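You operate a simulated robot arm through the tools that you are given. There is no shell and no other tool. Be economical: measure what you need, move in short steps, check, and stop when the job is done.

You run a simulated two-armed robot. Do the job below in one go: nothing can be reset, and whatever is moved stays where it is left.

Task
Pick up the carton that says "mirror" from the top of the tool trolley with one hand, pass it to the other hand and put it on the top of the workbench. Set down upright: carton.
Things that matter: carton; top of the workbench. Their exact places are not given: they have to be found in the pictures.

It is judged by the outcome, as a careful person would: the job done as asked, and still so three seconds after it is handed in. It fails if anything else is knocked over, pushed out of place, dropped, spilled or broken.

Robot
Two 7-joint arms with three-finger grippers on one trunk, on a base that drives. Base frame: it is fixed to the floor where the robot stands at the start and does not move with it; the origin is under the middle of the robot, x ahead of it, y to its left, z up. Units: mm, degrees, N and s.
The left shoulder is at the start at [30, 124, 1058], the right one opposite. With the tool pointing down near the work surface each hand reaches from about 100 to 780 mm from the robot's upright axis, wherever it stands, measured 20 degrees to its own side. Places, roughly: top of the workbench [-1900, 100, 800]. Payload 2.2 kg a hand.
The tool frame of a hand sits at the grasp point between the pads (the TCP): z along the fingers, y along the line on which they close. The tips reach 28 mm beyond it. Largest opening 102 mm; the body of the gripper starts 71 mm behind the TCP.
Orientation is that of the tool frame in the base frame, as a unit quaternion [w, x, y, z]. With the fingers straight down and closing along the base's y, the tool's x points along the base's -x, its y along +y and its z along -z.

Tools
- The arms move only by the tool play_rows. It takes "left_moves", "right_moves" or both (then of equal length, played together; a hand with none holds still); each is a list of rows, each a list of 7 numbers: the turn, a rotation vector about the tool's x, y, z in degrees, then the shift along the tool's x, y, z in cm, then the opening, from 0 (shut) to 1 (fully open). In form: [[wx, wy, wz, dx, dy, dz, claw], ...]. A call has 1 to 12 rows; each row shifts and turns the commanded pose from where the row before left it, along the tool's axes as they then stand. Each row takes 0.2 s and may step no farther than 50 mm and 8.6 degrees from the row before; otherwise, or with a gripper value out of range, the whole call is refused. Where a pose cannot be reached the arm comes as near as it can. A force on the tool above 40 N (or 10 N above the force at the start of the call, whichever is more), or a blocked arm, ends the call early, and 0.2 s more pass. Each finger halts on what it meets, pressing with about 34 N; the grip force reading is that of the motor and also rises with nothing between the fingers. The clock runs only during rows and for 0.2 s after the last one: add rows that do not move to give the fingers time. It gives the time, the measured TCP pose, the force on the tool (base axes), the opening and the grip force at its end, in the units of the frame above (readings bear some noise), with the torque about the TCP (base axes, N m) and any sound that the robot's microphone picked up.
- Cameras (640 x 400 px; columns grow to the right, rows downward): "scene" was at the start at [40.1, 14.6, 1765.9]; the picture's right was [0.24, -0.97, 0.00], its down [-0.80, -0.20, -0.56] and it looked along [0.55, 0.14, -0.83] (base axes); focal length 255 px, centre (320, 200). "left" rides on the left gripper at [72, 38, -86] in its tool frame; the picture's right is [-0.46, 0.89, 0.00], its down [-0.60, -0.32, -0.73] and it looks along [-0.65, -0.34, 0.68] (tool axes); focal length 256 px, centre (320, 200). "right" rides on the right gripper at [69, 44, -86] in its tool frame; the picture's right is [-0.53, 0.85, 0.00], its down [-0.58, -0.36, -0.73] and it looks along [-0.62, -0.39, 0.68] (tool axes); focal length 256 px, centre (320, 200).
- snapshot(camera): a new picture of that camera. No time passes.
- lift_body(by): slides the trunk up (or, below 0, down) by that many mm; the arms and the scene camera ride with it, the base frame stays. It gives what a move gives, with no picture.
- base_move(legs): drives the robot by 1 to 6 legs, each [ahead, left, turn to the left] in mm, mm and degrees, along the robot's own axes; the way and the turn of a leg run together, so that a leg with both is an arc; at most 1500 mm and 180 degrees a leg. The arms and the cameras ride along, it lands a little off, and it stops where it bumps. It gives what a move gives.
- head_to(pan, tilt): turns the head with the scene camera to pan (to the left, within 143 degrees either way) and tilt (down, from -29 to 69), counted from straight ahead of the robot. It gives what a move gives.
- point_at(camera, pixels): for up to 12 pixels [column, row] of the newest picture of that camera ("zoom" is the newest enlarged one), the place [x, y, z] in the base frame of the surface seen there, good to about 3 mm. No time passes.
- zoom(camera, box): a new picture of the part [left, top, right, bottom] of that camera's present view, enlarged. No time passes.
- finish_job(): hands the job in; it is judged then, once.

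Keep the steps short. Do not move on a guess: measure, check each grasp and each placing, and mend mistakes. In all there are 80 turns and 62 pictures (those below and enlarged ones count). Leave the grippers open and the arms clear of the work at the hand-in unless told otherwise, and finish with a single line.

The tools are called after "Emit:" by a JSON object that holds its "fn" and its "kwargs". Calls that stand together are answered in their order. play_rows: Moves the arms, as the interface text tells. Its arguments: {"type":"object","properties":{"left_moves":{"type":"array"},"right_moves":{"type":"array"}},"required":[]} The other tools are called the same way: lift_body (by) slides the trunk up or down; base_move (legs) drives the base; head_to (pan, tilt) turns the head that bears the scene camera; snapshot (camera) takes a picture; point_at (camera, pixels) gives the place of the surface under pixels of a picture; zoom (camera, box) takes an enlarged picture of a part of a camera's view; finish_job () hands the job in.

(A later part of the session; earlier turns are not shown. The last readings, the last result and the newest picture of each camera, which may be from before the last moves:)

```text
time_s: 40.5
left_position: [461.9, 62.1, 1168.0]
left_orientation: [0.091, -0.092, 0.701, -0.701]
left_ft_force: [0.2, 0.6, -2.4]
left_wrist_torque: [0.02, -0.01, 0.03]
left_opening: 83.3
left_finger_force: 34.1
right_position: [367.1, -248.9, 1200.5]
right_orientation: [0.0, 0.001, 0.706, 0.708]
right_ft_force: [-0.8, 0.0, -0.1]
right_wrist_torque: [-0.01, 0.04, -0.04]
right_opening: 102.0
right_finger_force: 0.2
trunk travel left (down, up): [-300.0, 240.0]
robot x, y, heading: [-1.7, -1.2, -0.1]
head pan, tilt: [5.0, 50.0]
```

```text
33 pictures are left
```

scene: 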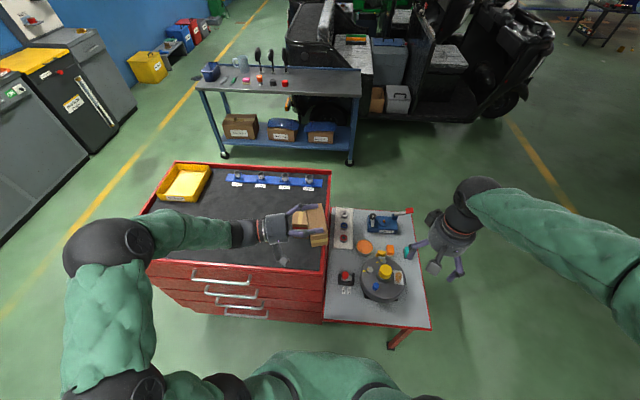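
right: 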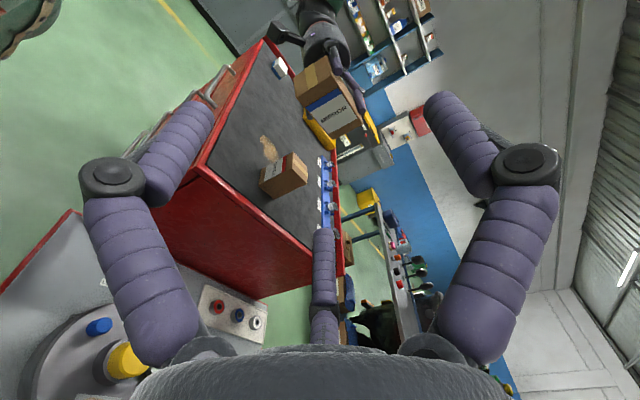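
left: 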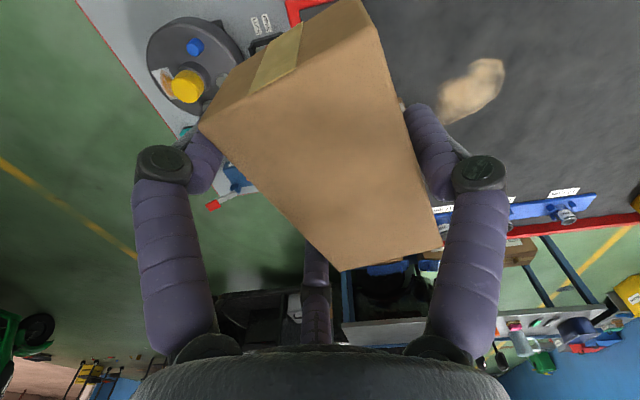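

The label face with the blue band (top) toward the robot is visible to the right camera, as planned. I'll bring the right hand to [458, −90, 1139].

Emit:
{"fn": "play_rows", "kwargs": {"right_moves": [[0, 0, 0, -1.82, -1.22, 3.18, 1], [0, 0, 0, -1.82, -1.22, 3.18, 1], [0, 0, 0, -1.82, -1.22, 3.18, 1], [0, 0, 0, -1.82, -1.22, 3.18, 1], [0, 0, 0, -1.82, -1.22, 3.18, 1], [0, 0, 0, 0, 0, 0, 1]]}}

Emit:
{"fn": "snapshot", "kwargs": {"camera": "right"}}

```text
time_s: 41.9
left_position: [462.1, 61.8, 1169.1]
left_orientation: [-0.092, 0.092, -0.701, 0.701]
left_ft_force: [-0.3, -0.7, -2.4]
left_wrist_torque: [0.06, 0.0, 0.04]
left_opening: 83.3
left_finger_force: 34.1
right_position: [457.4, -90.9, 1140.0]
right_orientation: [-0.001, 0.0, 0.707, 0.707]
right_ft_force: [0.4, -0.1, 0.1]
right_wrist_torque: [0.02, 0.0, 0.01]
right_opening: 101.9
right_finger_force: 0.0
trunk travel left (down, up): [-300.0, 240.0]
robot x, y, heading: [1.8, -1.3, 0.0]
head pan, tilt: [5.0, 50.0]
```

```text
32 pictures are left
```

right: 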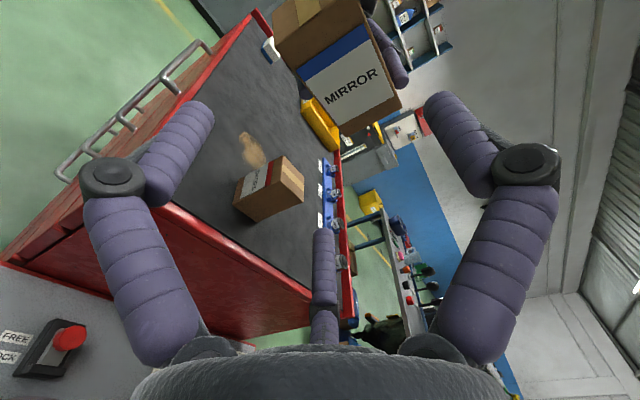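

I'll measure the carton's label-face corners from here.

Emit:
{"fn": "zoom", "kwargs": {"camera": "right", "box": [256, 0, 448, 140]}}

```text
2.86 times, centred on (352, 70) of right
```

zoom: 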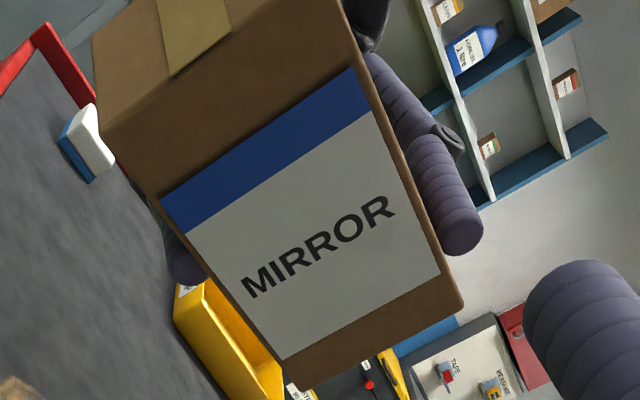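

Emit:
{"fn": "point_at", "kwargs": {"camera": "zoom", "pixels": [[163, 202], [347, 64], [455, 303], [305, 382], [310, 230], [188, 265], [465, 235], [100, 140], [318, 10]]}}

```text
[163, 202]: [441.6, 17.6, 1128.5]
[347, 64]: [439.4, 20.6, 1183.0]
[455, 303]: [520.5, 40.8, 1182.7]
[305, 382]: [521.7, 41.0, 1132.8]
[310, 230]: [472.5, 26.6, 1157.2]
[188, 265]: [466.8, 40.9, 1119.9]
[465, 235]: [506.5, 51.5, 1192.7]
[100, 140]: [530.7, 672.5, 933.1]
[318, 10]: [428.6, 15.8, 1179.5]
```

The carton is where predicted: centre ≈[466, 53, 1156]. The right TCP target is [458, 43, 1142]. I'll advance 85 mm, raising 2 mm, and look.

Emit:
{"fn": "play_rows", "kwargs": {"right_moves": [[0, 0, 0, -0.1, 0.2, 2.8, 1], [0, 0, 0, 0, 0, 2.8, 1], [0, 0, 0, 0, 0, 2.8, 1], [0, 0, 0, 0, 0, 0, 1]]}}

Emit:
{"fn": "snapshot", "kwargs": {"camera": "right"}}

Emit:
{"fn": "zoom", "kwargs": {"camera": "scene", "box": [240, 170, 400, 280]}}

```text
time_s: 42.9
left_position: [462.7, 61.3, 1169.2]
left_orientation: [0.092, -0.092, 0.701, -0.701]
left_ft_force: [0.0, 0.1, -2.6]
left_wrist_torque: [0.01, 0.01, -0.01]
left_opening: 83.7
left_finger_force: 34.6
right_position: [459.4, -5.0, 1142.8]
right_orientation: [0.0, 0.0, 0.707, 0.707]
right_ft_force: [0.0, -0.8, 0.9]
right_wrist_torque: [0.01, 0.0, 0.01]
right_opening: 102.0
right_finger_force: 0.0
trunk travel left (down, up): [-300.0, 240.0]
robot x, y, heading: [1.0, 1.6, -0.1]
head pan, tilt: [5.0, 50.0]
```

```text
30 pictures are left
```

right: 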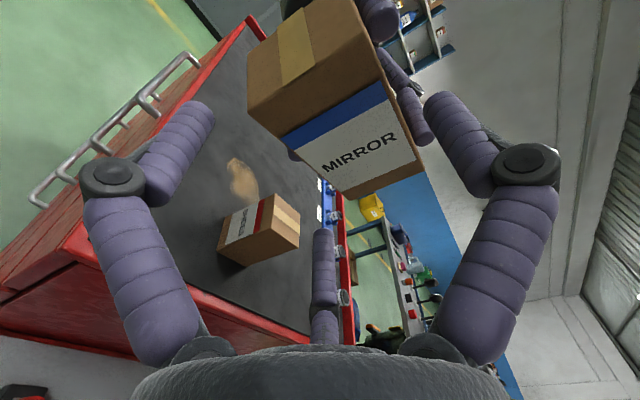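

```text
3.64 times, centred on (320, 225) of scene
```

zoom: 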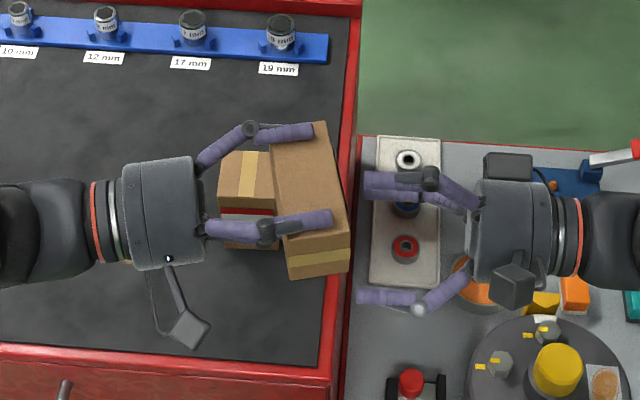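

Clean approach. I'll re-measure the carton edges and the lid line from this closer view before going in.

Emit:
{"fn": "point_at", "kwargs": {"camera": "right", "pixels": [[288, 138], [383, 86], [420, 165], [350, 194], [340, 140], [252, 98], [355, 5], [300, 60], [320, 100], [410, 115]]}}

Emit:
{"fn": "point_at", "kwargs": {"camera": "zoom", "pixels": [[314, 126], [346, 240], [290, 255], [340, 268], [310, 180], [430, 180]]}}

```text
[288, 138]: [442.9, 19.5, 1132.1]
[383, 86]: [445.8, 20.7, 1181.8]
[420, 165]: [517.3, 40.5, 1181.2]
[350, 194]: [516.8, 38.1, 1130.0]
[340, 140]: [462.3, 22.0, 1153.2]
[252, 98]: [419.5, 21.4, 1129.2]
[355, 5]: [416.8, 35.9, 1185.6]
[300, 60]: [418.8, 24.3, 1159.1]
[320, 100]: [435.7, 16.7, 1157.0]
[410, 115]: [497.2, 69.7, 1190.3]
```

```text
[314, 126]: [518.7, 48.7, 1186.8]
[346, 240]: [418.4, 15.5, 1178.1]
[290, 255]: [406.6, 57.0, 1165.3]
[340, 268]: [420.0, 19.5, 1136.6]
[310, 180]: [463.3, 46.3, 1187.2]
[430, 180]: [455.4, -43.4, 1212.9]
```

The carton is as expected (lid at x≈418, bottom at x≈519, z 1131–1184). I'll advance the last 48 mm.

Emit:
{"fn": "play_rows", "kwargs": {"right_moves": [[0, 0, 0, 0, 0, 1.6, 1], [0, 0, 0, 0, 0, 1.6, 1], [0, 0, 0, 0, 0, 1.6, 1], [0, 0, 0, 0, 0, 0, 1]]}}

Emit:
{"fn": "snapshot", "kwargs": {"camera": "right"}}

Emit:
{"fn": "zoom", "kwargs": {"camera": "scene", "box": [240, 170, 400, 280]}}

```text
time_s: 43.9
left_position: [463.6, 61.3, 1168.4]
left_orientation: [-0.092, 0.092, -0.701, 0.701]
left_ft_force: [-0.5, 0.4, -2.0]
left_wrist_torque: [0.03, -0.01, 0.03]
left_opening: 83.0
left_finger_force: 33.7
right_position: [459.0, 40.9, 1140.6]
right_orientation: [0.0, -0.001, 0.708, 0.707]
right_ft_force: [-0.1, -0.1, -0.6]
right_wrist_torque: [-0.02, 0.01, 0.03]
right_opening: 101.7
right_finger_force: 0.1
trunk travel left (down, up): [-300.0, 240.0]
robot x, y, heading: [4.4, -0.8, 0.1]
head pan, tilt: [5.0, 50.0]
```

```text
28 pictures are left
```

right: 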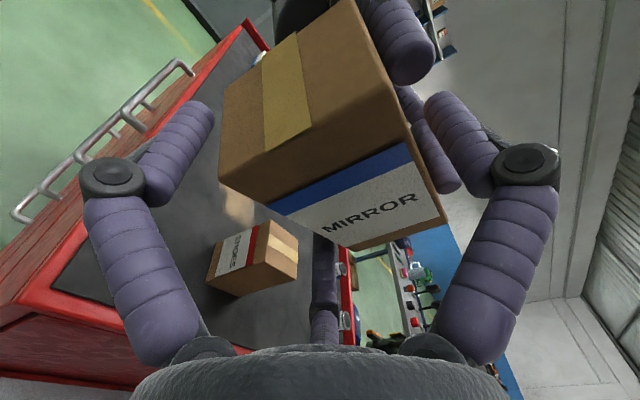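

```text
3.64 times, centred on (320, 225) of scene
```

zoom: 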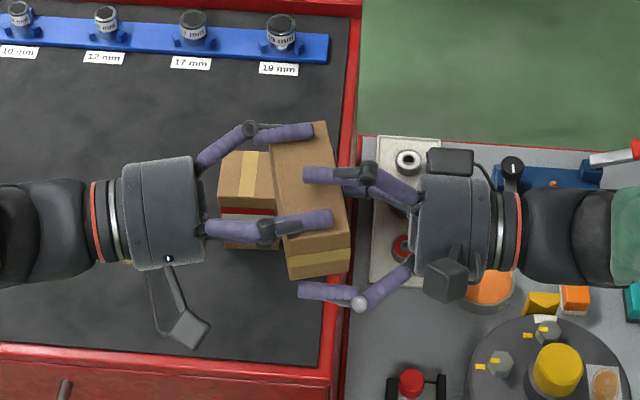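

The right single finger sits between the left pair on top, and the right pair straddles the left single finger below. There's no contact. I'll close the right hand stepwise.

Emit:
{"fn": "play_rows", "kwargs": {"right_moves": [[0, 0, 0, 0, 0, 0.2, 0.93], [0, 0, 0, 0, 0, 0, 0.88], [0, 0, 0, 0, 0, 0, 0.84], [0, 0, 0, 0, 0, 0, 0.8], [0, 0, 0, 0, 0, 0, 0.75], [0, 0, 0, 0, 0, 0, 0.6], [0, 0, 0, 0, 0, 0, 0.3], [0, 0, 0, 0, 0, 0, 0.3]]}}

Emit:
{"fn": "snapshot", "kwargs": {"camera": "right"}}

Emit:
{"fn": "zoom", "kwargs": {"camera": "scene", "box": [240, 170, 400, 280]}}

```text
time_s: 45.7
left_position: [464.1, 61.5, 1167.3]
left_orientation: [0.091, -0.093, 0.702, -0.7]
left_ft_force: [2.5, 10.6, -24.3]
left_wrist_torque: [0.34, -0.19, 0.0]
left_opening: 83.6
left_finger_force: 34.1
right_position: [459.7, 43.7, 1142.8]
right_orientation: [0.0, 0.0, 0.706, 0.708]
right_ft_force: [-3.1, -8.8, 22.4]
right_wrist_torque: [0.32, 0.08, 0.04]
right_opening: 83.6
right_finger_force: 34.2
trunk travel left (down, up): [-300.0, 240.0]
robot x, y, heading: [-1.1, 2.3, -0.0]
head pan, tilt: [5.0, 50.0]
```

```text
26 pictures are left
```

right: 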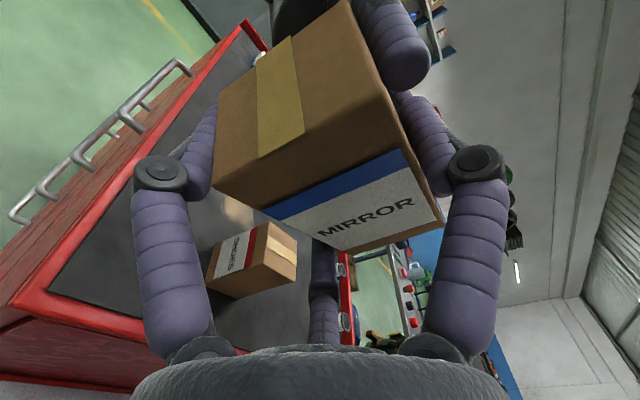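

```text
3.64 times, centred on (320, 225) of scene
```

zoom: 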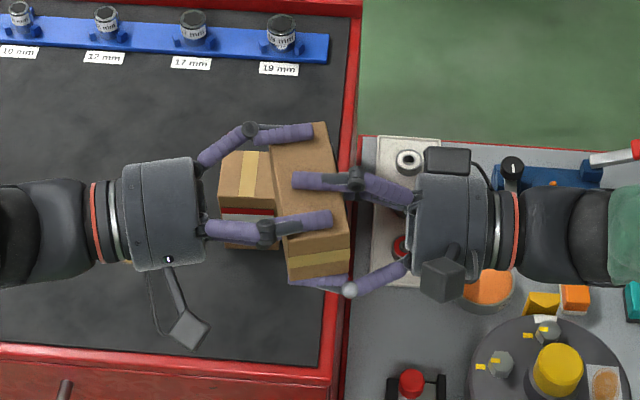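

The right hand grips at 83.6 mm, 34 N, but the two hands push against each other vertically by about 22 N. I'll relieve it by moving the right hand up in small steps.

Emit:
{"fn": "play_rows", "kwargs": {"right_moves": [[0, 0, 0, 0, 0.08, 0, 0.3], [0, 0, 0, 0, 0.07, -0.03, 0.3], [0, 0, 0, 0, 0, 0, 0.3]]}}

```text
time_s: 46.5
left_position: [463.2, 62.6, 1167.6]
left_orientation: [0.092, -0.093, 0.702, -0.7]
left_ft_force: [-0.7, 8.3, -24.1]
left_wrist_torque: [0.23, 0.04, 0.37]
left_opening: 83.5
left_finger_force: 33.8
right_position: [460.1, 43.1, 1143.4]
right_orientation: [-0.001, 0.0, 0.706, 0.708]
right_ft_force: [1.0, -8.2, 21.2]
right_wrist_torque: [0.37, -0.1, -0.42]
right_opening: 83.6
right_finger_force: 34.3
trunk travel left (down, up): [-300.0, 240.0]
robot x, y, heading: [-1.0, -2.0, 0.1]
head pan, tilt: [5.0, 50.0]
```

The force is the grips balancing against each other, and small. I'll open the left hand step by step.

Emit:
{"fn": "play_rows", "kwargs": {"left_moves": [[0, 0, 0, 0, 0, 0, 0.84], [0, 0, 0, 0, 0, 0, 0.88], [0, 0, 0, 0, 0, 0, 0.93], [0, 0, 0, 0, 0, 0, 1], [0, 0, 0, 0, 0, 0, 1]]}}

Emit:
{"fn": "zoom", "kwargs": {"camera": "scene", "box": [240, 170, 400, 280]}}

```text
time_s: 47.7
left_position: [463.2, 62.6, 1168.0]
left_orientation: [-0.092, 0.092, -0.701, 0.701]
left_ft_force: [0.4, -0.1, -0.7]
left_wrist_torque: [0.01, 0.01, 0.0]
left_opening: 101.8
left_finger_force: 0.1
right_position: [459.5, 42.5, 1142.0]
right_orientation: [0.0, 0.0, 0.708, 0.706]
right_ft_force: [0.4, -0.2, -0.2]
right_wrist_torque: [-0.03, 0.03, -0.03]
right_opening: 83.4
right_finger_force: 33.8
trunk travel left (down, up): [-300.0, 240.0]
robot x, y, heading: [0.4, 2.7, 0.0]
head pan, tilt: [5.0, 50.0]
```

```text
3.64 times, centred on (320, 225) of scene
```

zoom: 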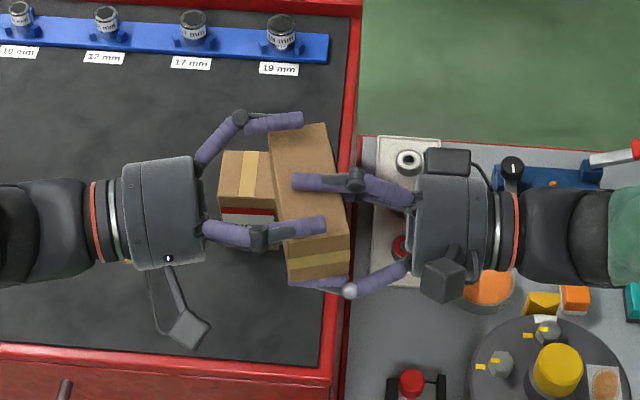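

The right hand holds it alone. I'll withdraw the left hand straight back 160 mm.

Emit:
{"fn": "play_rows", "kwargs": {"left_moves": [[0, 0, 0, 0, 0, -1.5, 1], [0, 0, 0, 0, 0, -2.5, 1], [0, 0, 0, 0, 0, -4, 1], [0, 0, 0, 0, 0, -4, 1], [0, 0, 0, 0, 0, -4, 1], [0, 0, 0, 0, 0, 0, 1]]}}

Emit:
{"fn": "snapshot", "kwargs": {"camera": "right"}}

```text
time_s: 49.1
left_position: [423.0, 215.6, 1169.9]
left_orientation: [-0.091, 0.093, -0.701, 0.702]
left_ft_force: [0.4, -0.7, -0.8]
left_wrist_torque: [0.0, -0.02, 0.0]
left_opening: 101.9
left_finger_force: 0.1
right_position: [459.9, 42.9, 1142.1]
right_orientation: [0.0, 0.0, 0.706, 0.708]
right_ft_force: [0.4, 1.0, -0.1]
right_wrist_torque: [-0.03, -0.01, 0.01]
right_opening: 83.1
right_finger_force: 33.8
trunk travel left (down, up): [-300.0, 240.0]
robot x, y, heading: [-1.7, 2.1, 0.1]
head pan, tilt: [5.0, 50.0]
```

```text
23 pictures are left
```

right: 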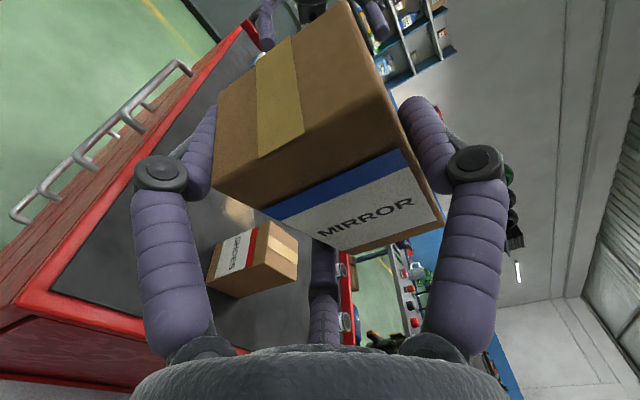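

The right hand has it firmly. I'll roll it 90° about its tool z so the lid comes up, slowly, in two halves.

Emit:
{"fn": "play_rows", "kwargs": {"right_moves": [[0, 0, 4, 0, 0, 0, 0.3], [0, 0, 4, 0, 0, 0, 0.3], [0, 0, 4, 0, 0, 0, 0.3], [0, 0, 4, 0, 0, 0, 0.3], [0, 0, 4, 0, 0, 0, 0.3], [0, 0, 4, 0, 0, 0, 0.3], [0, 0, 4, 0, 0, 0, 0.3], [0, 0, 4, 0, 0, 0, 0.3], [0, 0, 4, 0, 0, 0, 0.3], [0, 0, 4, 0, 0, 0, 0.3], [0, 0, 4, 0, 0, 0, 0.3], [0, 0, 0, 0, 0, 0, 0.3]]}}

Emit:
{"fn": "play_rows", "kwargs": {"right_moves": [[0, 0, 4.2, 0, 0, 0, 0.3], [0, 0, 4.2, 0, 0, 0, 0.3], [0, 0, 4.2, 0, 0, 0, 0.3], [0, 0, 4.2, 0, 0, 0, 0.3], [0, 0, 4.2, 0, 0, 0, 0.3], [0, 0, 4.2, 0, 0, 0, 0.3], [0, 0, 4.2, 0, 0, 0, 0.3], [0, 0, 4.2, 0, 0, 0, 0.3], [0, 0, 4.2, 0, 0, 0, 0.3], [0, 0, 4.2, 0, 0, 0, 0.3], [0, 0, 4, 0, 0, 0, 0.3], [0, 0, 0, 0, 0, 0, 0.3]]}}

Emit:
{"fn": "zoom", "kwargs": {"camera": "scene", "box": [200, 140, 440, 290]}}

```text
time_s: 51.7
left_position: [423.0, 215.7, 1168.5]
left_orientation: [-0.092, 0.091, -0.701, 0.702]
left_ft_force: [0.1, -0.4, 0.2]
left_wrist_torque: [-0.01, -0.04, 0.04]
left_opening: 102.1
left_finger_force: 0.0
right_position: [460.4, 44.3, 1142.5]
right_orientation: [-0.265, 0.266, 0.655, 0.655]
right_ft_force: [-0.4, 0.0, 0.2]
right_wrist_torque: [-0.01, 0.02, 0.0]
right_opening: 83.5
right_finger_force: 33.9
trunk travel left (down, up): [-300.0, 240.0]
robot x, y, heading: [-0.9, -3.3, 0.1]
head pan, tilt: [5.0, 50.0]
```

```text
time_s: 54.3
left_position: [422.7, 217.4, 1170.3]
left_orientation: [-0.091, 0.092, -0.701, 0.701]
left_ft_force: [0.1, 0.6, 0.6]
left_wrist_torque: [0.03, -0.03, 0.0]
left_opening: 102.0
left_finger_force: 0.0
right_position: [459.8, 44.7, 1143.4]
right_orientation: [-0.5, 0.501, 0.499, 0.5]
right_ft_force: [0.0, -0.4, 0.0]
right_wrist_torque: [0.0, 0.05, -0.03]
right_opening: 83.3
right_finger_force: 33.9
trunk travel left (down, up): [-300.0, 240.0]
robot x, y, heading: [-3.7, -4.4, -0.2]
head pan, tilt: [5.0, 50.0]
```

```text
2.67 times, centred on (320, 215) of scene
```

zoom: 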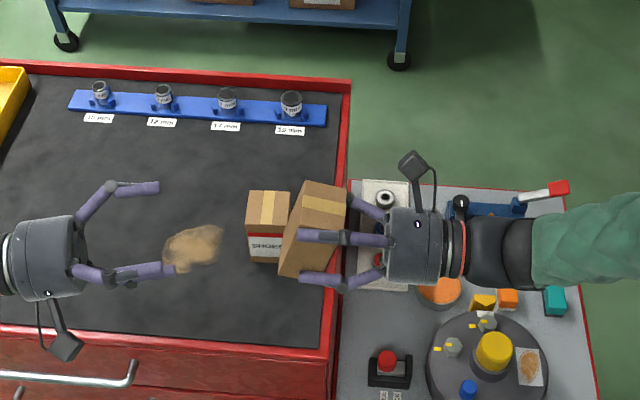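

The lid is up and the carton leans by the expected 15°. I tilt the right hand 15° down to bring it upright, then check.

Emit:
{"fn": "play_rows", "kwargs": {"right_moves": [[0, -3, 0, 0, 0, 0, 0.3], [0, -3, 0, 0, 0, 0, 0.3], [0, -3, 0, 0, 0, 0, 0.3], [0, -3, 0, 0, 0, 0, 0.3], [0, -3, 0, 0, 0, 0, 0.3], [0, 0, 0, 0, 0, 0, 0.3]]}}

Emit:
{"fn": "base_move", "kwargs": {"legs": [[-650, 0, 0]]}}

Emit:
{"fn": "zoom", "kwargs": {"camera": "scene", "box": [200, 140, 440, 290]}}

```text
time_s: 55.7
left_position: [424.0, 216.1, 1168.6]
left_orientation: [0.092, -0.091, 0.702, -0.701]
left_ft_force: [0.0, -0.3, 0.4]
left_wrist_torque: [0.02, 0.0, 0.01]
left_opening: 102.1
left_finger_force: 0.1
right_position: [460.2, 43.3, 1142.9]
right_orientation: [-0.431, 0.56, 0.561, 0.43]
right_ft_force: [0.5, 0.5, 0.2]
right_wrist_torque: [-0.03, 0.04, -0.01]
right_opening: 83.5
right_finger_force: 34.3
trunk travel left (down, up): [-300.0, 240.0]
robot x, y, heading: [-0.5, -0.1, 0.1]
head pan, tilt: [5.0, 50.0]
```

```text
time_s: 59.3
left_position: [-225.6, 217.2, 1168.5]
left_orientation: [0.095, -0.095, 0.701, -0.701]
left_ft_force: [0.7, 0.2, 0.4]
left_wrist_torque: [-0.01, 0.0, -0.01]
left_opening: 101.9
left_finger_force: 0.1
right_position: [-186.0, 44.0, 1142.7]
right_orientation: [-0.432, 0.558, 0.564, 0.428]
right_ft_force: [-0.1, -0.3, -0.4]
right_wrist_torque: [-0.04, 0.05, -0.02]
right_opening: 83.6
right_finger_force: 33.8
trunk travel left (down, up): [-300.0, 240.0]
robot x, y, heading: [-650.1, 0.1, 0.8]
head pan, tilt: [5.0, 50.0]
```

```text
2.67 times, centred on (320, 215) of scene
```

zoom: 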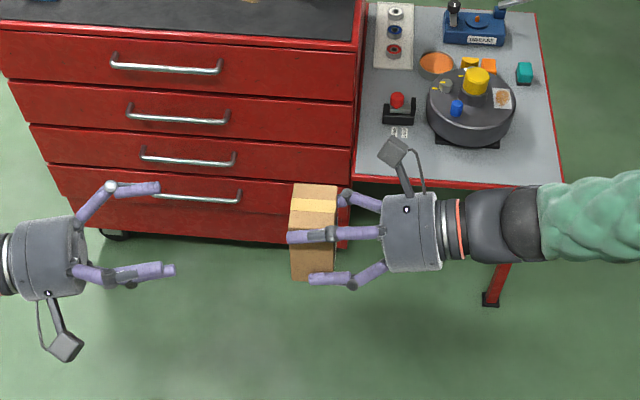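

The carton is upright and held. Before turning I'll check the free floor to the right and rear.

Emit:
{"fn": "head_to", "kwargs": {"pan": -110, "tilt": 35}}

Emit:
{"fn": "snapshot", "kwargs": {"camera": "scene"}}

```text
time_s: 61.2
left_position: [-224.3, 216.4, 1170.2]
left_orientation: [0.096, -0.096, 0.701, -0.7]
left_ft_force: [-0.6, 0.5, -0.2]
left_wrist_torque: [0.0, 0.03, 0.01]
left_opening: 101.8
left_finger_force: 0.1
right_position: [-185.3, 45.3, 1143.4]
right_orientation: [-0.433, 0.558, 0.564, 0.428]
right_ft_force: [0.6, -0.1, -0.3]
right_wrist_torque: [-0.07, 0.04, 0.0]
right_opening: 83.5
right_finger_force: 34.0
trunk travel left (down, up): [-300.0, 240.0]
robot x, y, heading: [-645.1, -5.0, 0.6]
head pan, tilt: [-110.0, 35.0]
```

```text
20 pictures are left
```

scene: 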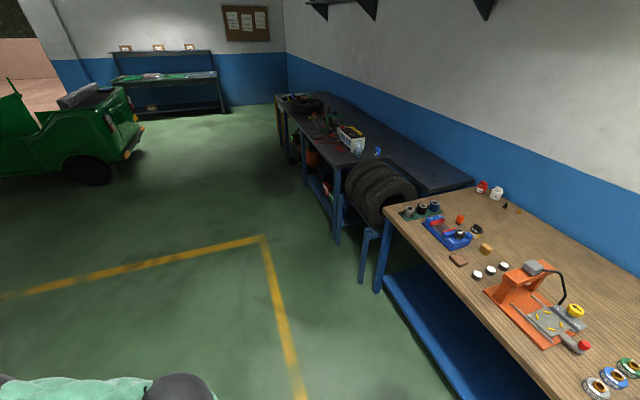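

Emit:
{"fn": "point_at", "kwargs": {"camera": "scene", "pixels": [[390, 222], [450, 290], [540, 390], [365, 235], [380, 290]]}}

Emit:
{"fn": "base_move", "kwargs": {"legs": [[0, 0, -90], [0, 0, -90]]}}

Emit:
{"fn": "head_to", "kwargs": {"pan": 0, "tilt": 40}}

Emit:
{"fn": "snapshot", "kwargs": {"camera": "scene"}}

```text
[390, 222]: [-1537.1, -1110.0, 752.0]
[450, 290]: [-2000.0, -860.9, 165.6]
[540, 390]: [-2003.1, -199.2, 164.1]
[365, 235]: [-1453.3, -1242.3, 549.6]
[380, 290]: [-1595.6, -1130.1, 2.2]
```

```text
time_s: 69.3
left_position: [-1068.8, -218.2, 1168.8]
left_orientation: [-0.701, 0.701, 0.091, -0.091]
left_ft_force: [-0.6, 0.0, -0.3]
left_wrist_torque: [-0.05, 0.03, 0.01]
left_opening: 101.8
left_finger_force: 0.1
right_position: [-1104.4, -44.2, 1142.9]
right_orientation: [-0.431, -0.56, 0.562, -0.43]
right_ft_force: [-0.6, 0.6, 0.5]
right_wrist_torque: [0.02, -0.06, -0.05]
right_opening: 83.2
right_finger_force: 34.4
trunk travel left (down, up): [-300.0, 240.0]
robot x, y, heading: [-647.9, -4.7, 179.7]
head pan, tilt: [-110.0, 35.0]
```

```text
time_s: 71.2
left_position: [-1067.8, -218.5, 1169.6]
left_orientation: [-0.701, 0.701, 0.091, -0.091]
left_ft_force: [0.1, -0.1, -0.4]
left_wrist_torque: [0.01, 0.04, 0.0]
left_opening: 102.1
left_finger_force: 0.0
right_position: [-1104.0, -45.5, 1142.7]
right_orientation: [-0.43, -0.56, 0.562, -0.43]
right_ft_force: [-1.5, -0.4, 0.5]
right_wrist_torque: [0.05, -0.03, 0.0]
right_opening: 83.6
right_finger_force: 34.1
trunk travel left (down, up): [-300.0, 240.0]
robot x, y, heading: [-648.3, -3.3, 180.0]
head pan, tilt: [0.0, 40.0]
```

```text
19 pictures are left
```

scene: 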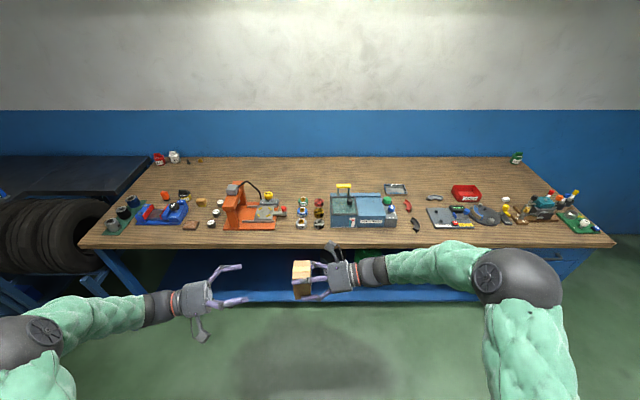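

I see the bench ahead, with objects in a row set back from its front edge. I'll measure the front edge and the free strips.

Emit:
{"fn": "point_at", "kwargs": {"camera": "scene", "pixels": [[280, 246], [301, 228], [319, 228], [360, 228], [250, 229], [180, 228], [400, 222], [416, 231], [450, 228], [292, 195], [290, 180], [420, 243]]}}

Emit:
{"fn": "zoom", "kwargs": {"camera": "scene", "box": [180, 150, 460, 260]}}

```text
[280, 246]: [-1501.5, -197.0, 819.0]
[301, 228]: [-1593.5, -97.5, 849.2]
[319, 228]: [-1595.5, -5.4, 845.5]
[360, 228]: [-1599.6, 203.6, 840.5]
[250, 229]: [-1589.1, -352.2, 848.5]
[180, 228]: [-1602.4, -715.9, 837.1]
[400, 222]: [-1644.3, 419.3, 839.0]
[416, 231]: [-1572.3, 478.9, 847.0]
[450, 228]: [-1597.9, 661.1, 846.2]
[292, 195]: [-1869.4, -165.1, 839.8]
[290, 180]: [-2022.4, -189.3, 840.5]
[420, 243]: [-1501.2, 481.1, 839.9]
```

```text
2.29 times, centred on (320, 205) of scene
```

zoom: 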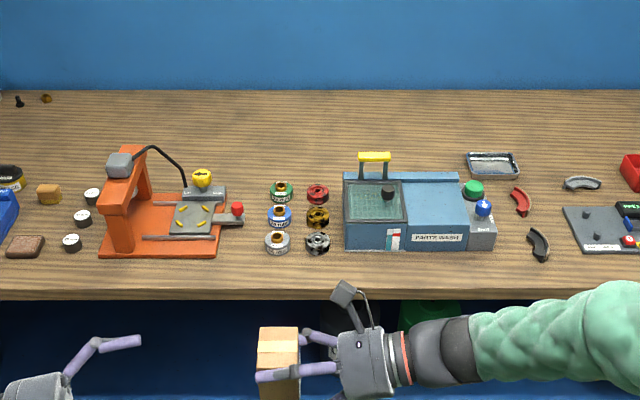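

The front edge is at x≈−1500, with objects beginning at x≈−1590. Between the orange press (to y≈−227) and the bottles (from y≈−130) there is a gap. I'll set the carton at about [−1548, −178]. First I pull the left hand back and up, and yaw the right hand 20° clockwise so its arm stays off the bench.

Emit:
{"fn": "play_rows", "kwargs": {"left_moves": [[0, 0, 0, 3, -2, -1, 1], [0, 0, 0, 3, -2, -1, 1], [0, 0, 0, 3, -2, -1, 1], [0, 0, 0, 3, -2, -1, 1], [0, 0, 0, 3, -2, -1, 1], [0, 0, 0, 0, 0, 0, 1]], "right_moves": [[-3.86, 0, 1.04, 0, 0, 0, 0.3], [-3.86, 0, 1.04, 0, 0, 0, 0.3], [-3.86, 0, 1.04, 0, 0, 0, 0.3], [-3.86, 0, 1.04, 0, 0, 0, 0.3], [-3.86, 0, 1.04, 0, 0, 0, 0.3], [0, 0, 0, 0, 0, 0, 0.3]]}}

Emit:
{"fn": "head_to", "kwargs": {"pan": 0, "tilt": 55}}

Emit:
{"fn": "zoom", "kwargs": {"camera": "scene", "box": [230, 120, 390, 230]}}

```text
time_s: 72.6
left_position: [-910.7, -229.8, 1270.3]
left_orientation: [0.702, -0.701, -0.092, 0.09]
left_ft_force: [0.1, 0.8, -0.7]
left_wrist_torque: [-0.01, 0.03, 0.0]
left_opening: 102.0
left_finger_force: 0.1
right_position: [-1105.2, -46.0, 1142.8]
right_orientation: [-0.498, -0.454, 0.65, -0.35]
right_ft_force: [-0.2, -0.5, 0.0]
right_wrist_torque: [-0.03, -0.03, 0.04]
right_opening: 83.6
right_finger_force: 33.9
trunk travel left (down, up): [-300.0, 240.0]
robot x, y, heading: [-641.6, -0.4, 179.8]
head pan, tilt: [0.0, 40.0]
```

```text
time_s: 73.4
left_position: [-909.4, -229.3, 1270.6]
left_orientation: [-0.701, 0.701, 0.091, -0.091]
left_ft_force: [0.7, 0.6, 0.0]
left_wrist_torque: [0.02, -0.02, -0.01]
left_opening: 102.1
left_finger_force: 0.0
right_position: [-1104.5, -46.4, 1142.0]
right_orientation: [-0.499, -0.454, 0.65, -0.35]
right_ft_force: [0.8, 0.2, -0.1]
right_wrist_torque: [0.01, 0.0, 0.01]
right_opening: 83.5
right_finger_force: 34.2
trunk travel left (down, up): [-300.0, 240.0]
robot x, y, heading: [-646.5, -3.2, 180.0]
head pan, tilt: [0.0, 55.0]
```

```text
3.64 times, centred on (310, 175) of scene
```

zoom: 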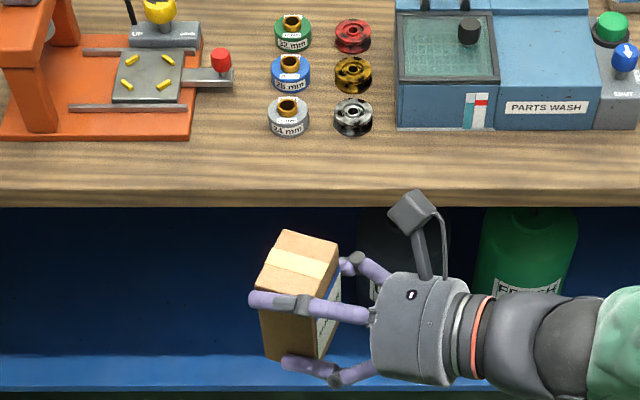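

I'll measure the carton in the hand (lid corners, vertical edges) and the gap on the bench.

Emit:
{"fn": "point_at", "kwargs": {"camera": "zoom", "pixels": [[287, 234], [335, 247], [267, 262], [318, 276], [300, 255], [262, 318], [268, 355], [320, 352], [193, 137], [232, 88], [268, 125], [300, 185]]}}

```text
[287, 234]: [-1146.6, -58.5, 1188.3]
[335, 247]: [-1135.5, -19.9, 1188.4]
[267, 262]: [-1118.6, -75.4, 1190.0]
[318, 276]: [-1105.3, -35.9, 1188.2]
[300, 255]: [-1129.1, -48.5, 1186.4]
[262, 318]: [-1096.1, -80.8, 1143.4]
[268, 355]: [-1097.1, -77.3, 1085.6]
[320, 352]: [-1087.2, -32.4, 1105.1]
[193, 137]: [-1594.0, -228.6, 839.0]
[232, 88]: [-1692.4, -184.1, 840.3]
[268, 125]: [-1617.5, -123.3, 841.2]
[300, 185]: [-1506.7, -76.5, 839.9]
```

The lid is level (z 1188–1190), the carton centre is at about [−1119, −49] and the bottom at z≈1080. I need to move about 429 mm ahead and 129 mm left. I'll drive left first, then ahead.

Emit:
{"fn": "base_move", "kwargs": {"legs": [[0, 129, 0], [425, 0, 0]]}}

Emit:
{"fn": "head_to", "kwargs": {"pan": 0, "tilt": 62}}

Emit:
{"fn": "snapshot", "kwargs": {"camera": "scene"}}

```text
time_s: 76.8
left_position: [-1332.7, -357.3, 1270.3]
left_orientation: [-0.701, 0.701, 0.091, -0.091]
left_ft_force: [-0.6, -0.2, 0.2]
left_wrist_torque: [0.01, 0.02, -0.02]
left_opening: 101.9
left_finger_force: 0.0
right_position: [-1526.2, -173.2, 1143.0]
right_orientation: [-0.499, -0.454, 0.651, -0.349]
right_ft_force: [-0.5, -0.4, 0.0]
right_wrist_torque: [-0.01, -0.05, 0.01]
right_opening: 83.1
right_finger_force: 34.3
trunk travel left (down, up): [-300.0, 240.0]
robot x, y, heading: [-1070.8, -133.2, 179.8]
head pan, tilt: [0.0, 55.0]
```

```text
time_s: 77.5
left_position: [-1331.3, -356.3, 1270.8]
left_orientation: [-0.701, 0.701, 0.091, -0.091]
left_ft_force: [0.4, 0.3, -0.3]
left_wrist_torque: [-0.01, 0.03, -0.01]
left_opening: 102.1
left_finger_force: 0.0
right_position: [-1526.1, -173.4, 1141.8]
right_orientation: [-0.498, -0.455, 0.651, -0.349]
right_ft_force: [-0.5, 0.2, -0.4]
right_wrist_torque: [-0.01, -0.03, 0.0]
right_opening: 83.3
right_finger_force: 34.2
trunk travel left (down, up): [-300.0, 240.0]
robot x, y, heading: [-1065.7, -129.9, 179.9]
head pan, tilt: [0.0, 62.0]
```

```text
16 pictures are left
```

scene: 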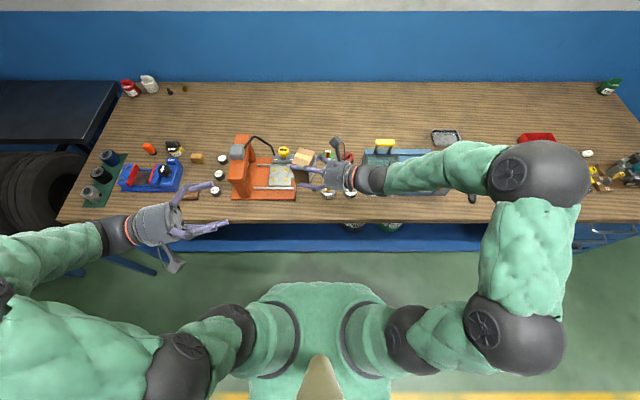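

The hand is over the target. Before lowering 240 mm I'll check the heights of the forearm and elbow against the objects below.

Emit:
{"fn": "point_at", "kwargs": {"camera": "scene", "pixels": [[540, 165], [510, 185], [460, 165], [410, 180], [368, 180], [385, 145], [350, 180], [305, 157], [240, 145], [284, 152], [329, 152], [540, 335]]}}

Emit:
{"fn": "zoom", "kwargs": {"camera": "scene", "box": [220, 120, 440, 240]}}

```text
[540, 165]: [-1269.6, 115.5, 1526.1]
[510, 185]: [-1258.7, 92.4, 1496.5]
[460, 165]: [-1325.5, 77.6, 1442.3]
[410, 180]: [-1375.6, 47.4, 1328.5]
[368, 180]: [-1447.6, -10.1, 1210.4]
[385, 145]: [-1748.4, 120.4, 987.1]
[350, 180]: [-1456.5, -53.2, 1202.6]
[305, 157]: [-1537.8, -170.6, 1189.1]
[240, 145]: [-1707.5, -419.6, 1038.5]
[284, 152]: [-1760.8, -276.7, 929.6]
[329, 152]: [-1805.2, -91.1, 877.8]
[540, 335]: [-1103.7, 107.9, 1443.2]
```

```text
2.91 times, centred on (330, 180) of scene
```

zoom: 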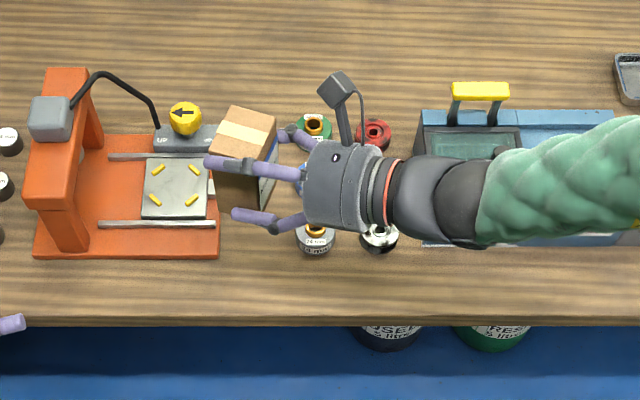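

The forearm and elbow stay in front of the bench edge and high. I lower the trunk by 210 mm and check.

Emit:
{"fn": "lift_body", "kwargs": {"by": -210}}

Emit:
{"fn": "zoom", "kwargs": {"camera": "scene", "box": [220, 120, 440, 240]}}

```text
time_s: 79.8
left_position: [-1331.6, -357.4, 1060.6]
left_orientation: [0.702, -0.7, -0.091, 0.091]
left_ft_force: [-0.5, 0.1, 0.4]
left_wrist_torque: [-0.03, 0.02, 0.07]
left_opening: 101.9
left_finger_force: 0.1
right_position: [-1526.0, -173.7, 934.1]
right_orientation: [-0.498, -0.455, 0.651, -0.349]
right_ft_force: [0.6, 0.2, -0.1]
right_wrist_torque: [0.01, -0.05, 0.01]
right_opening: 82.9
right_finger_force: 33.6
trunk travel left (down, up): [-90.0, 450.0]
robot x, y, heading: [-1067.5, -130.5, 180.0]
head pan, tilt: [0.0, 62.0]
```

```text
2.91 times, centred on (330, 180) of scene
```

zoom: 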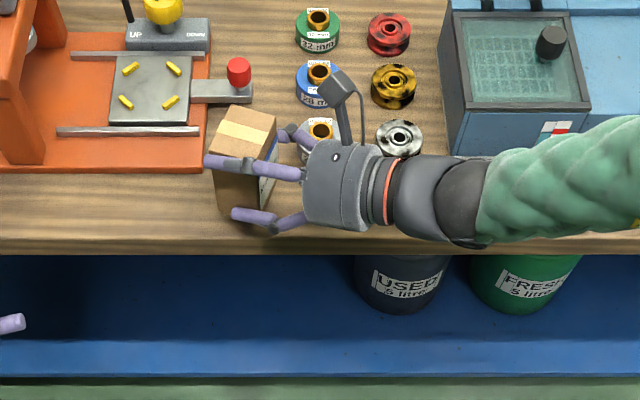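

Emit:
{"fn": "point_at", "kwargs": {"camera": "zoom", "pixels": [[233, 108], [274, 121], [215, 150], [250, 130], [218, 200], [220, 210], [208, 160], [206, 168], [240, 78], [300, 128], [238, 212], [235, 240]]}}

```text
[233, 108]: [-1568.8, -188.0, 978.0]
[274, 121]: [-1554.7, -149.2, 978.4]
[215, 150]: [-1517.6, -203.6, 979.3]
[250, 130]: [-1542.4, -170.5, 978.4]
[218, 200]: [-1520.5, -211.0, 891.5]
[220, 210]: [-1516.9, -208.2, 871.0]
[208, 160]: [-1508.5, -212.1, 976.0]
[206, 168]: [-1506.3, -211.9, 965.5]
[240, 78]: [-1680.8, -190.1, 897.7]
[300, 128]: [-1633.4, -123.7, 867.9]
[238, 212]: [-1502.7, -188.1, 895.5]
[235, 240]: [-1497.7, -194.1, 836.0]
```

The lid is level at z 978.5, but the near corner sits only ~3 mm inside the bench edge. I'll shift 20 mm inward (free there up to x≈−1600), then go down 24 mm.

Emit:
{"fn": "play_rows", "kwargs": {"right_moves": [[0, 0, 0, 0.09, 0.94, 0.33, 0.3], [0, 0, 0, 0.09, 0.94, 0.33, 0.3], [0, 0, 0, 0, 0, 0, 0.3], [0, 0, 0, -1.16, 0, 0.31, 0.3], [0, 0, 0, -1.16, 0, 0.31, 0.3], [0, 0, 0, 0, 0, 0, 0.3]]}}

Emit:
{"fn": "zoom", "kwargs": {"camera": "scene", "box": [260, 140, 370, 220]}}

```text
time_s: 81.2
left_position: [-1331.9, -356.8, 1059.7]
left_orientation: [-0.701, 0.701, 0.092, -0.092]
left_ft_force: [0.5, -0.2, 0.2]
left_wrist_torque: [-0.01, -0.02, -0.01]
left_opening: 101.9
left_finger_force: 0.0
right_position: [-1547.6, -172.5, 909.5]
right_orientation: [-0.498, -0.455, 0.65, -0.35]
right_ft_force: [0.0, 0.5, 0.0]
right_wrist_torque: [0.02, -0.02, 0.0]
right_opening: 83.3
right_finger_force: 34.1
trunk travel left (down, up): [-90.0, 450.0]
robot x, y, heading: [-1066.0, -127.7, 180.1]
head pan, tilt: [0.0, 62.0]
```

```text
5.00 times, centred on (315, 180) of scene
```

zoom: 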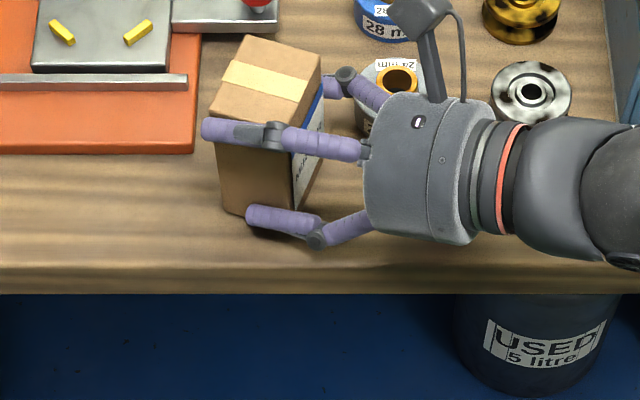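

The far finger (345,78) looks near the grey bottle (385,85). I'll measure both, and the carton's bottom corner.

Emit:
{"fn": "point_at", "kwargs": {"camera": "zoom", "pixels": [[345, 75], [330, 87], [365, 92], [372, 75], [395, 65], [365, 110], [223, 205], [215, 225], [250, 38], [318, 55], [215, 110], [308, 205]]}}

```text
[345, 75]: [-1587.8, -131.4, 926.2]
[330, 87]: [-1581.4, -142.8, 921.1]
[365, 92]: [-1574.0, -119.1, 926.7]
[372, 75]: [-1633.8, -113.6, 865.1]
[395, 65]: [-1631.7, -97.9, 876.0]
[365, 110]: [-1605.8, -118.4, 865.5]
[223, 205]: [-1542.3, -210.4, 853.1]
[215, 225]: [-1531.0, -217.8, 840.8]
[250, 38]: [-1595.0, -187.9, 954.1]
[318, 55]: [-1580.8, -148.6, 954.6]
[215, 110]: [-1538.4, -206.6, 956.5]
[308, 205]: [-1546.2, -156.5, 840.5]
```

The finger is above the bottle (z≈921 against its top at 876), so it's clear. The lid is at z 955, with an estimated 5–10 mm to go. I'll lower 4 mm and read the force.

Emit:
{"fn": "play_rows", "kwargs": {"right_moves": [[0, 0, 0, -0.193, 0, 0.052, 0.3], [0, 0, 0, -0.193, 0, 0.052, 0.3], [0, 0, 0, 0, 0, 0, 0.3]]}}

Emit:
{"fn": "play_rows", "kwargs": {"right_moves": [[0, 0, 0, -0.145, 0, 0.039, 0.3], [0, 0, 0, 0, 0, 0, 0.3]]}}

Emit:
{"fn": "play_rows", "kwargs": {"right_moves": [[0, 0, 0, -0.145, 0, 0.039, 0.3], [0, 0, 0, 0, 0, 0, 0.3]]}}

```text
time_s: 82.0
left_position: [-1331.8, -357.8, 1060.9]
left_orientation: [-0.701, 0.702, 0.091, -0.091]
left_ft_force: [-1.3, 0.1, 0.0]
left_wrist_torque: [0.0, -0.01, 0.0]
left_opening: 101.8
left_finger_force: 0.0
right_position: [-1547.1, -172.2, 905.9]
right_orientation: [-0.5, -0.453, 0.651, -0.349]
right_ft_force: [0.9, -0.5, -0.2]
right_wrist_torque: [-0.02, -0.04, 0.01]
right_opening: 83.5
right_finger_force: 34.4
trunk travel left (down, up): [-90.0, 450.0]
robot x, y, heading: [-1067.3, -127.8, 179.9]
head pan, tilt: [0.0, 62.0]
```

```text
time_s: 82.5
left_position: [-1331.4, -357.1, 1060.8]
left_orientation: [-0.701, 0.701, 0.091, -0.09]
left_ft_force: [0.3, 0.8, 0.4]
left_wrist_torque: [-0.01, -0.06, 0.0]
left_opening: 102.0
left_finger_force: 0.0
right_position: [-1547.5, -173.7, 904.8]
right_orientation: [-0.5, -0.455, 0.649, -0.349]
right_ft_force: [0.7, 1.8, 5.3]
right_wrist_torque: [0.05, 0.18, -0.02]
right_opening: 83.4
right_finger_force: 34.1
trunk travel left (down, up): [-90.0, 450.0]
robot x, y, heading: [-1067.4, -129.2, 179.8]
head pan, tilt: [0.0, 62.0]
```

```text
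time_s: 83.2
left_position: [-1330.5, -357.7, 1060.8]
left_orientation: [-0.701, 0.702, 0.091, -0.091]
left_ft_force: [-0.5, 0.5, 0.4]
left_wrist_torque: [0.0, -0.02, -0.01]
left_opening: 102.1
left_finger_force: 0.1
right_position: [-1548.2, -173.7, 905.5]
right_orientation: [-0.5, -0.455, 0.649, -0.349]
right_ft_force: [-0.3, -0.5, 18.6]
right_wrist_torque: [0.13, -0.2, 0.03]
right_opening: 83.4
right_finger_force: 33.9
trunk travel left (down, up): [-90.0, 450.0]
robot x, y, heading: [-1069.9, -128.9, 180.1]
head pan, tilt: [0.0, 62.0]
```

Contact: the upward force is 18.6 N with the TCP at z≈905. I'll back off 1 mm and look closely at the base of the carton.

Emit:
{"fn": "play_rows", "kwargs": {"right_moves": [[0, 0, 0, 0.1, 0, -0.027, 0.3], [0, 0, 0, 0, 0, 0, 0.3]]}}

Emit:
{"fn": "zoom", "kwargs": {"camera": "scene", "box": [280, 145, 340, 190]}}

Emit:
{"fn": "snapshot", "kwargs": {"camera": "right"}}

```text
time_s: 83.8
left_position: [-1331.0, -356.7, 1060.3]
left_orientation: [-0.701, 0.702, 0.091, -0.092]
left_ft_force: [0.1, 0.0, 0.1]
left_wrist_torque: [0.03, 0.02, -0.01]
left_opening: 101.9
left_finger_force: 0.0
right_position: [-1548.1, -174.0, 904.3]
right_orientation: [-0.5, -0.455, 0.649, -0.349]
right_ft_force: [-4.0, -0.1, 20.8]
right_wrist_torque: [-0.31, 0.32, -0.02]
right_opening: 83.3
right_finger_force: 33.9
trunk travel left (down, up): [-90.0, 450.0]
robot x, y, heading: [-1066.8, -129.9, 180.0]
head pan, tilt: [0.0, 62.0]
```

```text
8.89 times, centred on (310, 168) of scene
```

zoom: 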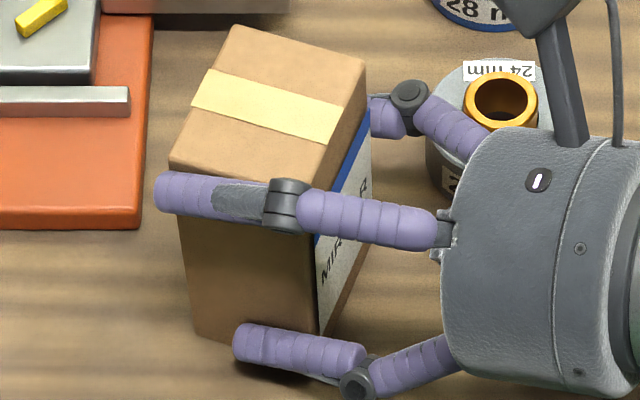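

```text
11 pictures are left
```

right: 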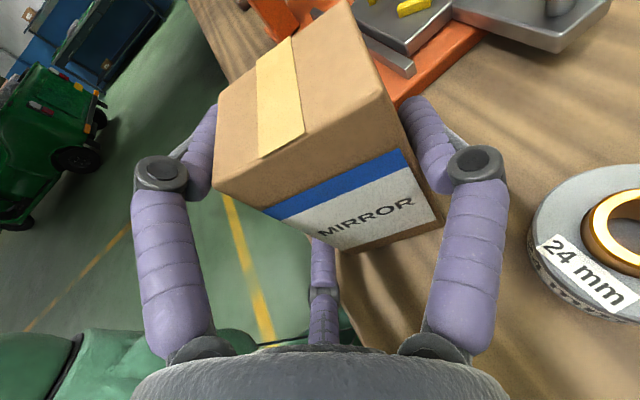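

Standing on the bench, it seems. I'll check lid level and the lower edge from these pictures.

Emit:
{"fn": "point_at", "kwargs": {"camera": "zoom", "pixels": [[234, 30], [360, 70], [178, 163], [280, 100], [196, 330], [190, 345], [290, 345], [240, 362], [330, 300]]}}

Emit:
{"fn": "point_at", "kwargs": {"camera": "right", "pixels": [[225, 105], [345, 10], [222, 185], [370, 135], [300, 100], [440, 220], [350, 248], [322, 300]]}}

```text
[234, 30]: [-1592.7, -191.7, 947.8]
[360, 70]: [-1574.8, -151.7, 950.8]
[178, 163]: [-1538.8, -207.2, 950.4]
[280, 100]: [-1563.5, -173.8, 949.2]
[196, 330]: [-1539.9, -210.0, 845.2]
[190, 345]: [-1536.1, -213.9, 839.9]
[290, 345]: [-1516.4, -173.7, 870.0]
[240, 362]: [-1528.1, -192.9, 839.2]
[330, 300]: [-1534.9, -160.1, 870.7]
```

```text
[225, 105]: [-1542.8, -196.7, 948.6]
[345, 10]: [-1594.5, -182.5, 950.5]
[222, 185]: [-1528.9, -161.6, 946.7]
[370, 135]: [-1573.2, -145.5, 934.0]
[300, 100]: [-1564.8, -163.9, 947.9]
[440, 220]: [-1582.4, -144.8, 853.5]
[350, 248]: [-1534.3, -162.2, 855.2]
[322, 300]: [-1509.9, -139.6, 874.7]
```

The lid is level at z≈950 and the bottom is on the bench at 840. I'll raise the hand 1.5 mm to ease the pressing force, then open a little.

Emit:
{"fn": "play_rows", "kwargs": {"right_moves": [[0, 0, 0, 0.145, 0, -0.039, 0.3], [0, 0, 0, 0, 0, 0, 0.3], [0, 0, 0, 0, 0, 0, 0.3]]}}

```text
time_s: 84.5
left_position: [-1331.5, -357.2, 1060.9]
left_orientation: [0.702, -0.701, -0.09, 0.091]
left_ft_force: [0.7, 0.4, -0.7]
left_wrist_torque: [0.02, -0.02, -0.03]
left_opening: 101.8
left_finger_force: 0.1
right_position: [-1546.9, -173.4, 904.4]
right_orientation: [-0.499, -0.455, 0.65, -0.349]
right_ft_force: [-7.4, 0.1, 13.1]
right_wrist_torque: [-0.43, 0.91, -0.14]
right_opening: 83.4
right_finger_force: 33.9
trunk travel left (down, up): [-90.0, 450.0]
robot x, y, heading: [-1068.2, -128.5, 180.0]
head pan, tilt: [0.0, 62.0]
```

Still 13 N; another 1 mm up.

Emit:
{"fn": "play_rows", "kwargs": {"right_moves": [[0, 0, 0, 0.1, 0, -0.027, 0.3], [0, 0, 0, 0, 0, 0, 0.3], [0, 0, 0, 0, 0, 0, 0.3]]}}

```text
time_s: 85.3
left_position: [-1331.2, -357.0, 1060.2]
left_orientation: [0.701, -0.701, -0.091, 0.091]
left_ft_force: [0.9, -0.7, 0.4]
left_wrist_torque: [-0.01, 0.03, -0.03]
left_opening: 102.0
left_finger_force: 0.0
right_position: [-1544.4, -173.5, 903.2]
right_orientation: [-0.499, -0.454, 0.651, -0.349]
right_ft_force: [-2.9, 0.6, 5.8]
right_wrist_torque: [-0.06, 0.62, -0.11]
right_opening: 83.4
right_finger_force: 33.9
trunk travel left (down, up): [-90.0, 450.0]
robot x, y, heading: [-1065.3, -128.8, 179.9]
head pan, tilt: [0.0, 62.0]
```

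Light contact now. I'll open gradually to 0.92 (the lower finger has about 10 mm to the bench).

Emit:
{"fn": "play_rows", "kwargs": {"right_moves": [[0, 0, 0, 0, 0, 0, 0.82], [0, 0, 0, 0, 0, 0, 0.84], [0, 0, 0, 0, 0, 0, 0.86], [0, 0, 0, 0, 0, 0, 0.88], [0, 0, 0, 0, 0, 0, 0.9], [0, 0, 0, 0, 0, 0, 0.92], [0, 0, 0, 0, 0, 0, 0.92]]}}

Emit:
{"fn": "zoom", "kwargs": {"camera": "scene", "box": [280, 145, 340, 190]}}

```text
time_s: 87.0
left_position: [-1331.4, -356.7, 1059.7]
left_orientation: [-0.701, 0.701, 0.092, -0.091]
left_ft_force: [-0.2, -0.2, -0.6]
left_wrist_torque: [0.0, 0.03, 0.04]
left_opening: 102.3
left_finger_force: 0.1
right_position: [-1546.8, -171.7, 905.9]
right_orientation: [-0.498, -0.455, 0.65, -0.35]
right_ft_force: [-0.1, 0.0, 0.0]
right_wrist_torque: [0.0, -0.02, -0.01]
right_opening: 93.9
right_finger_force: 0.1
trunk travel left (down, up): [-90.0, 450.0]
robot x, y, heading: [-1068.6, -128.0, 180.1]
head pan, tilt: [0.0, 62.0]
```

```text
8.89 times, centred on (310, 168) of scene
```

zoom: 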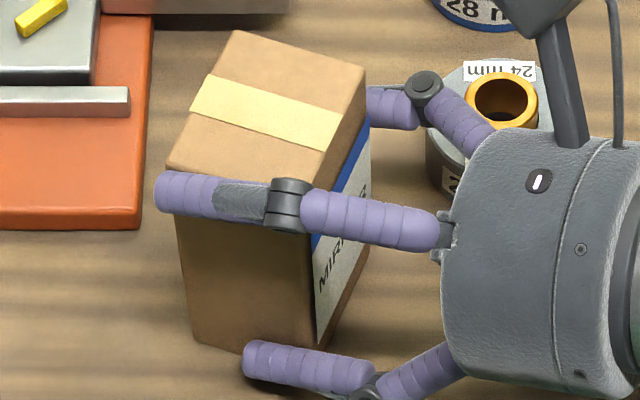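

It stands by itself with no force on the hand. I'll centre the fingers 1 mm and withdraw straight back along the tool axis (right, toward the robot and upward).

Emit:
{"fn": "play_rows", "kwargs": {"right_moves": [[0, 0, 0, 0, -0.1, -1, 0.92], [0, 0, 0, 0, 0, -2, 0.92], [0, 0, 0, 0, 0, -2.5, 0.92], [0, 0, 0, 0, 0, -3, 0.92], [0, 0, 0, 0, 0, -3, 0.92], [0, 0, 0, 0, 0, 0, 0.92]]}}

Emit:
{"fn": "snapshot", "kwargs": {"camera": "scene"}}

```text
time_s: 88.3
left_position: [-1331.2, -356.7, 1060.1]
left_orientation: [0.702, -0.701, -0.091, 0.091]
left_ft_force: [-0.5, -0.3, -0.4]
left_wrist_torque: [-0.04, 0.0, -0.02]
left_opening: 102.0
left_finger_force: 0.1
right_position: [-1507.0, -67.8, 935.3]
right_orientation: [-0.498, -0.455, 0.65, -0.349]
right_ft_force: [0.1, 0.7, -0.2]
right_wrist_torque: [0.0, -0.01, -0.01]
right_opening: 93.6
right_finger_force: 0.0
trunk travel left (down, up): [-90.0, 450.0]
robot x, y, heading: [-1067.8, -129.9, 180.0]
head pan, tilt: [0.0, 62.0]
```

```text
9 pictures are left
```

scene: 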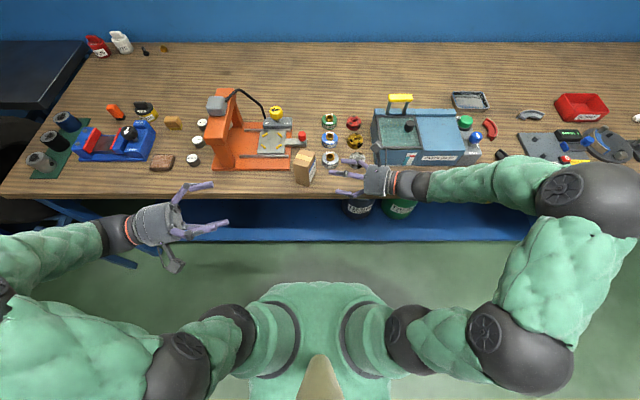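

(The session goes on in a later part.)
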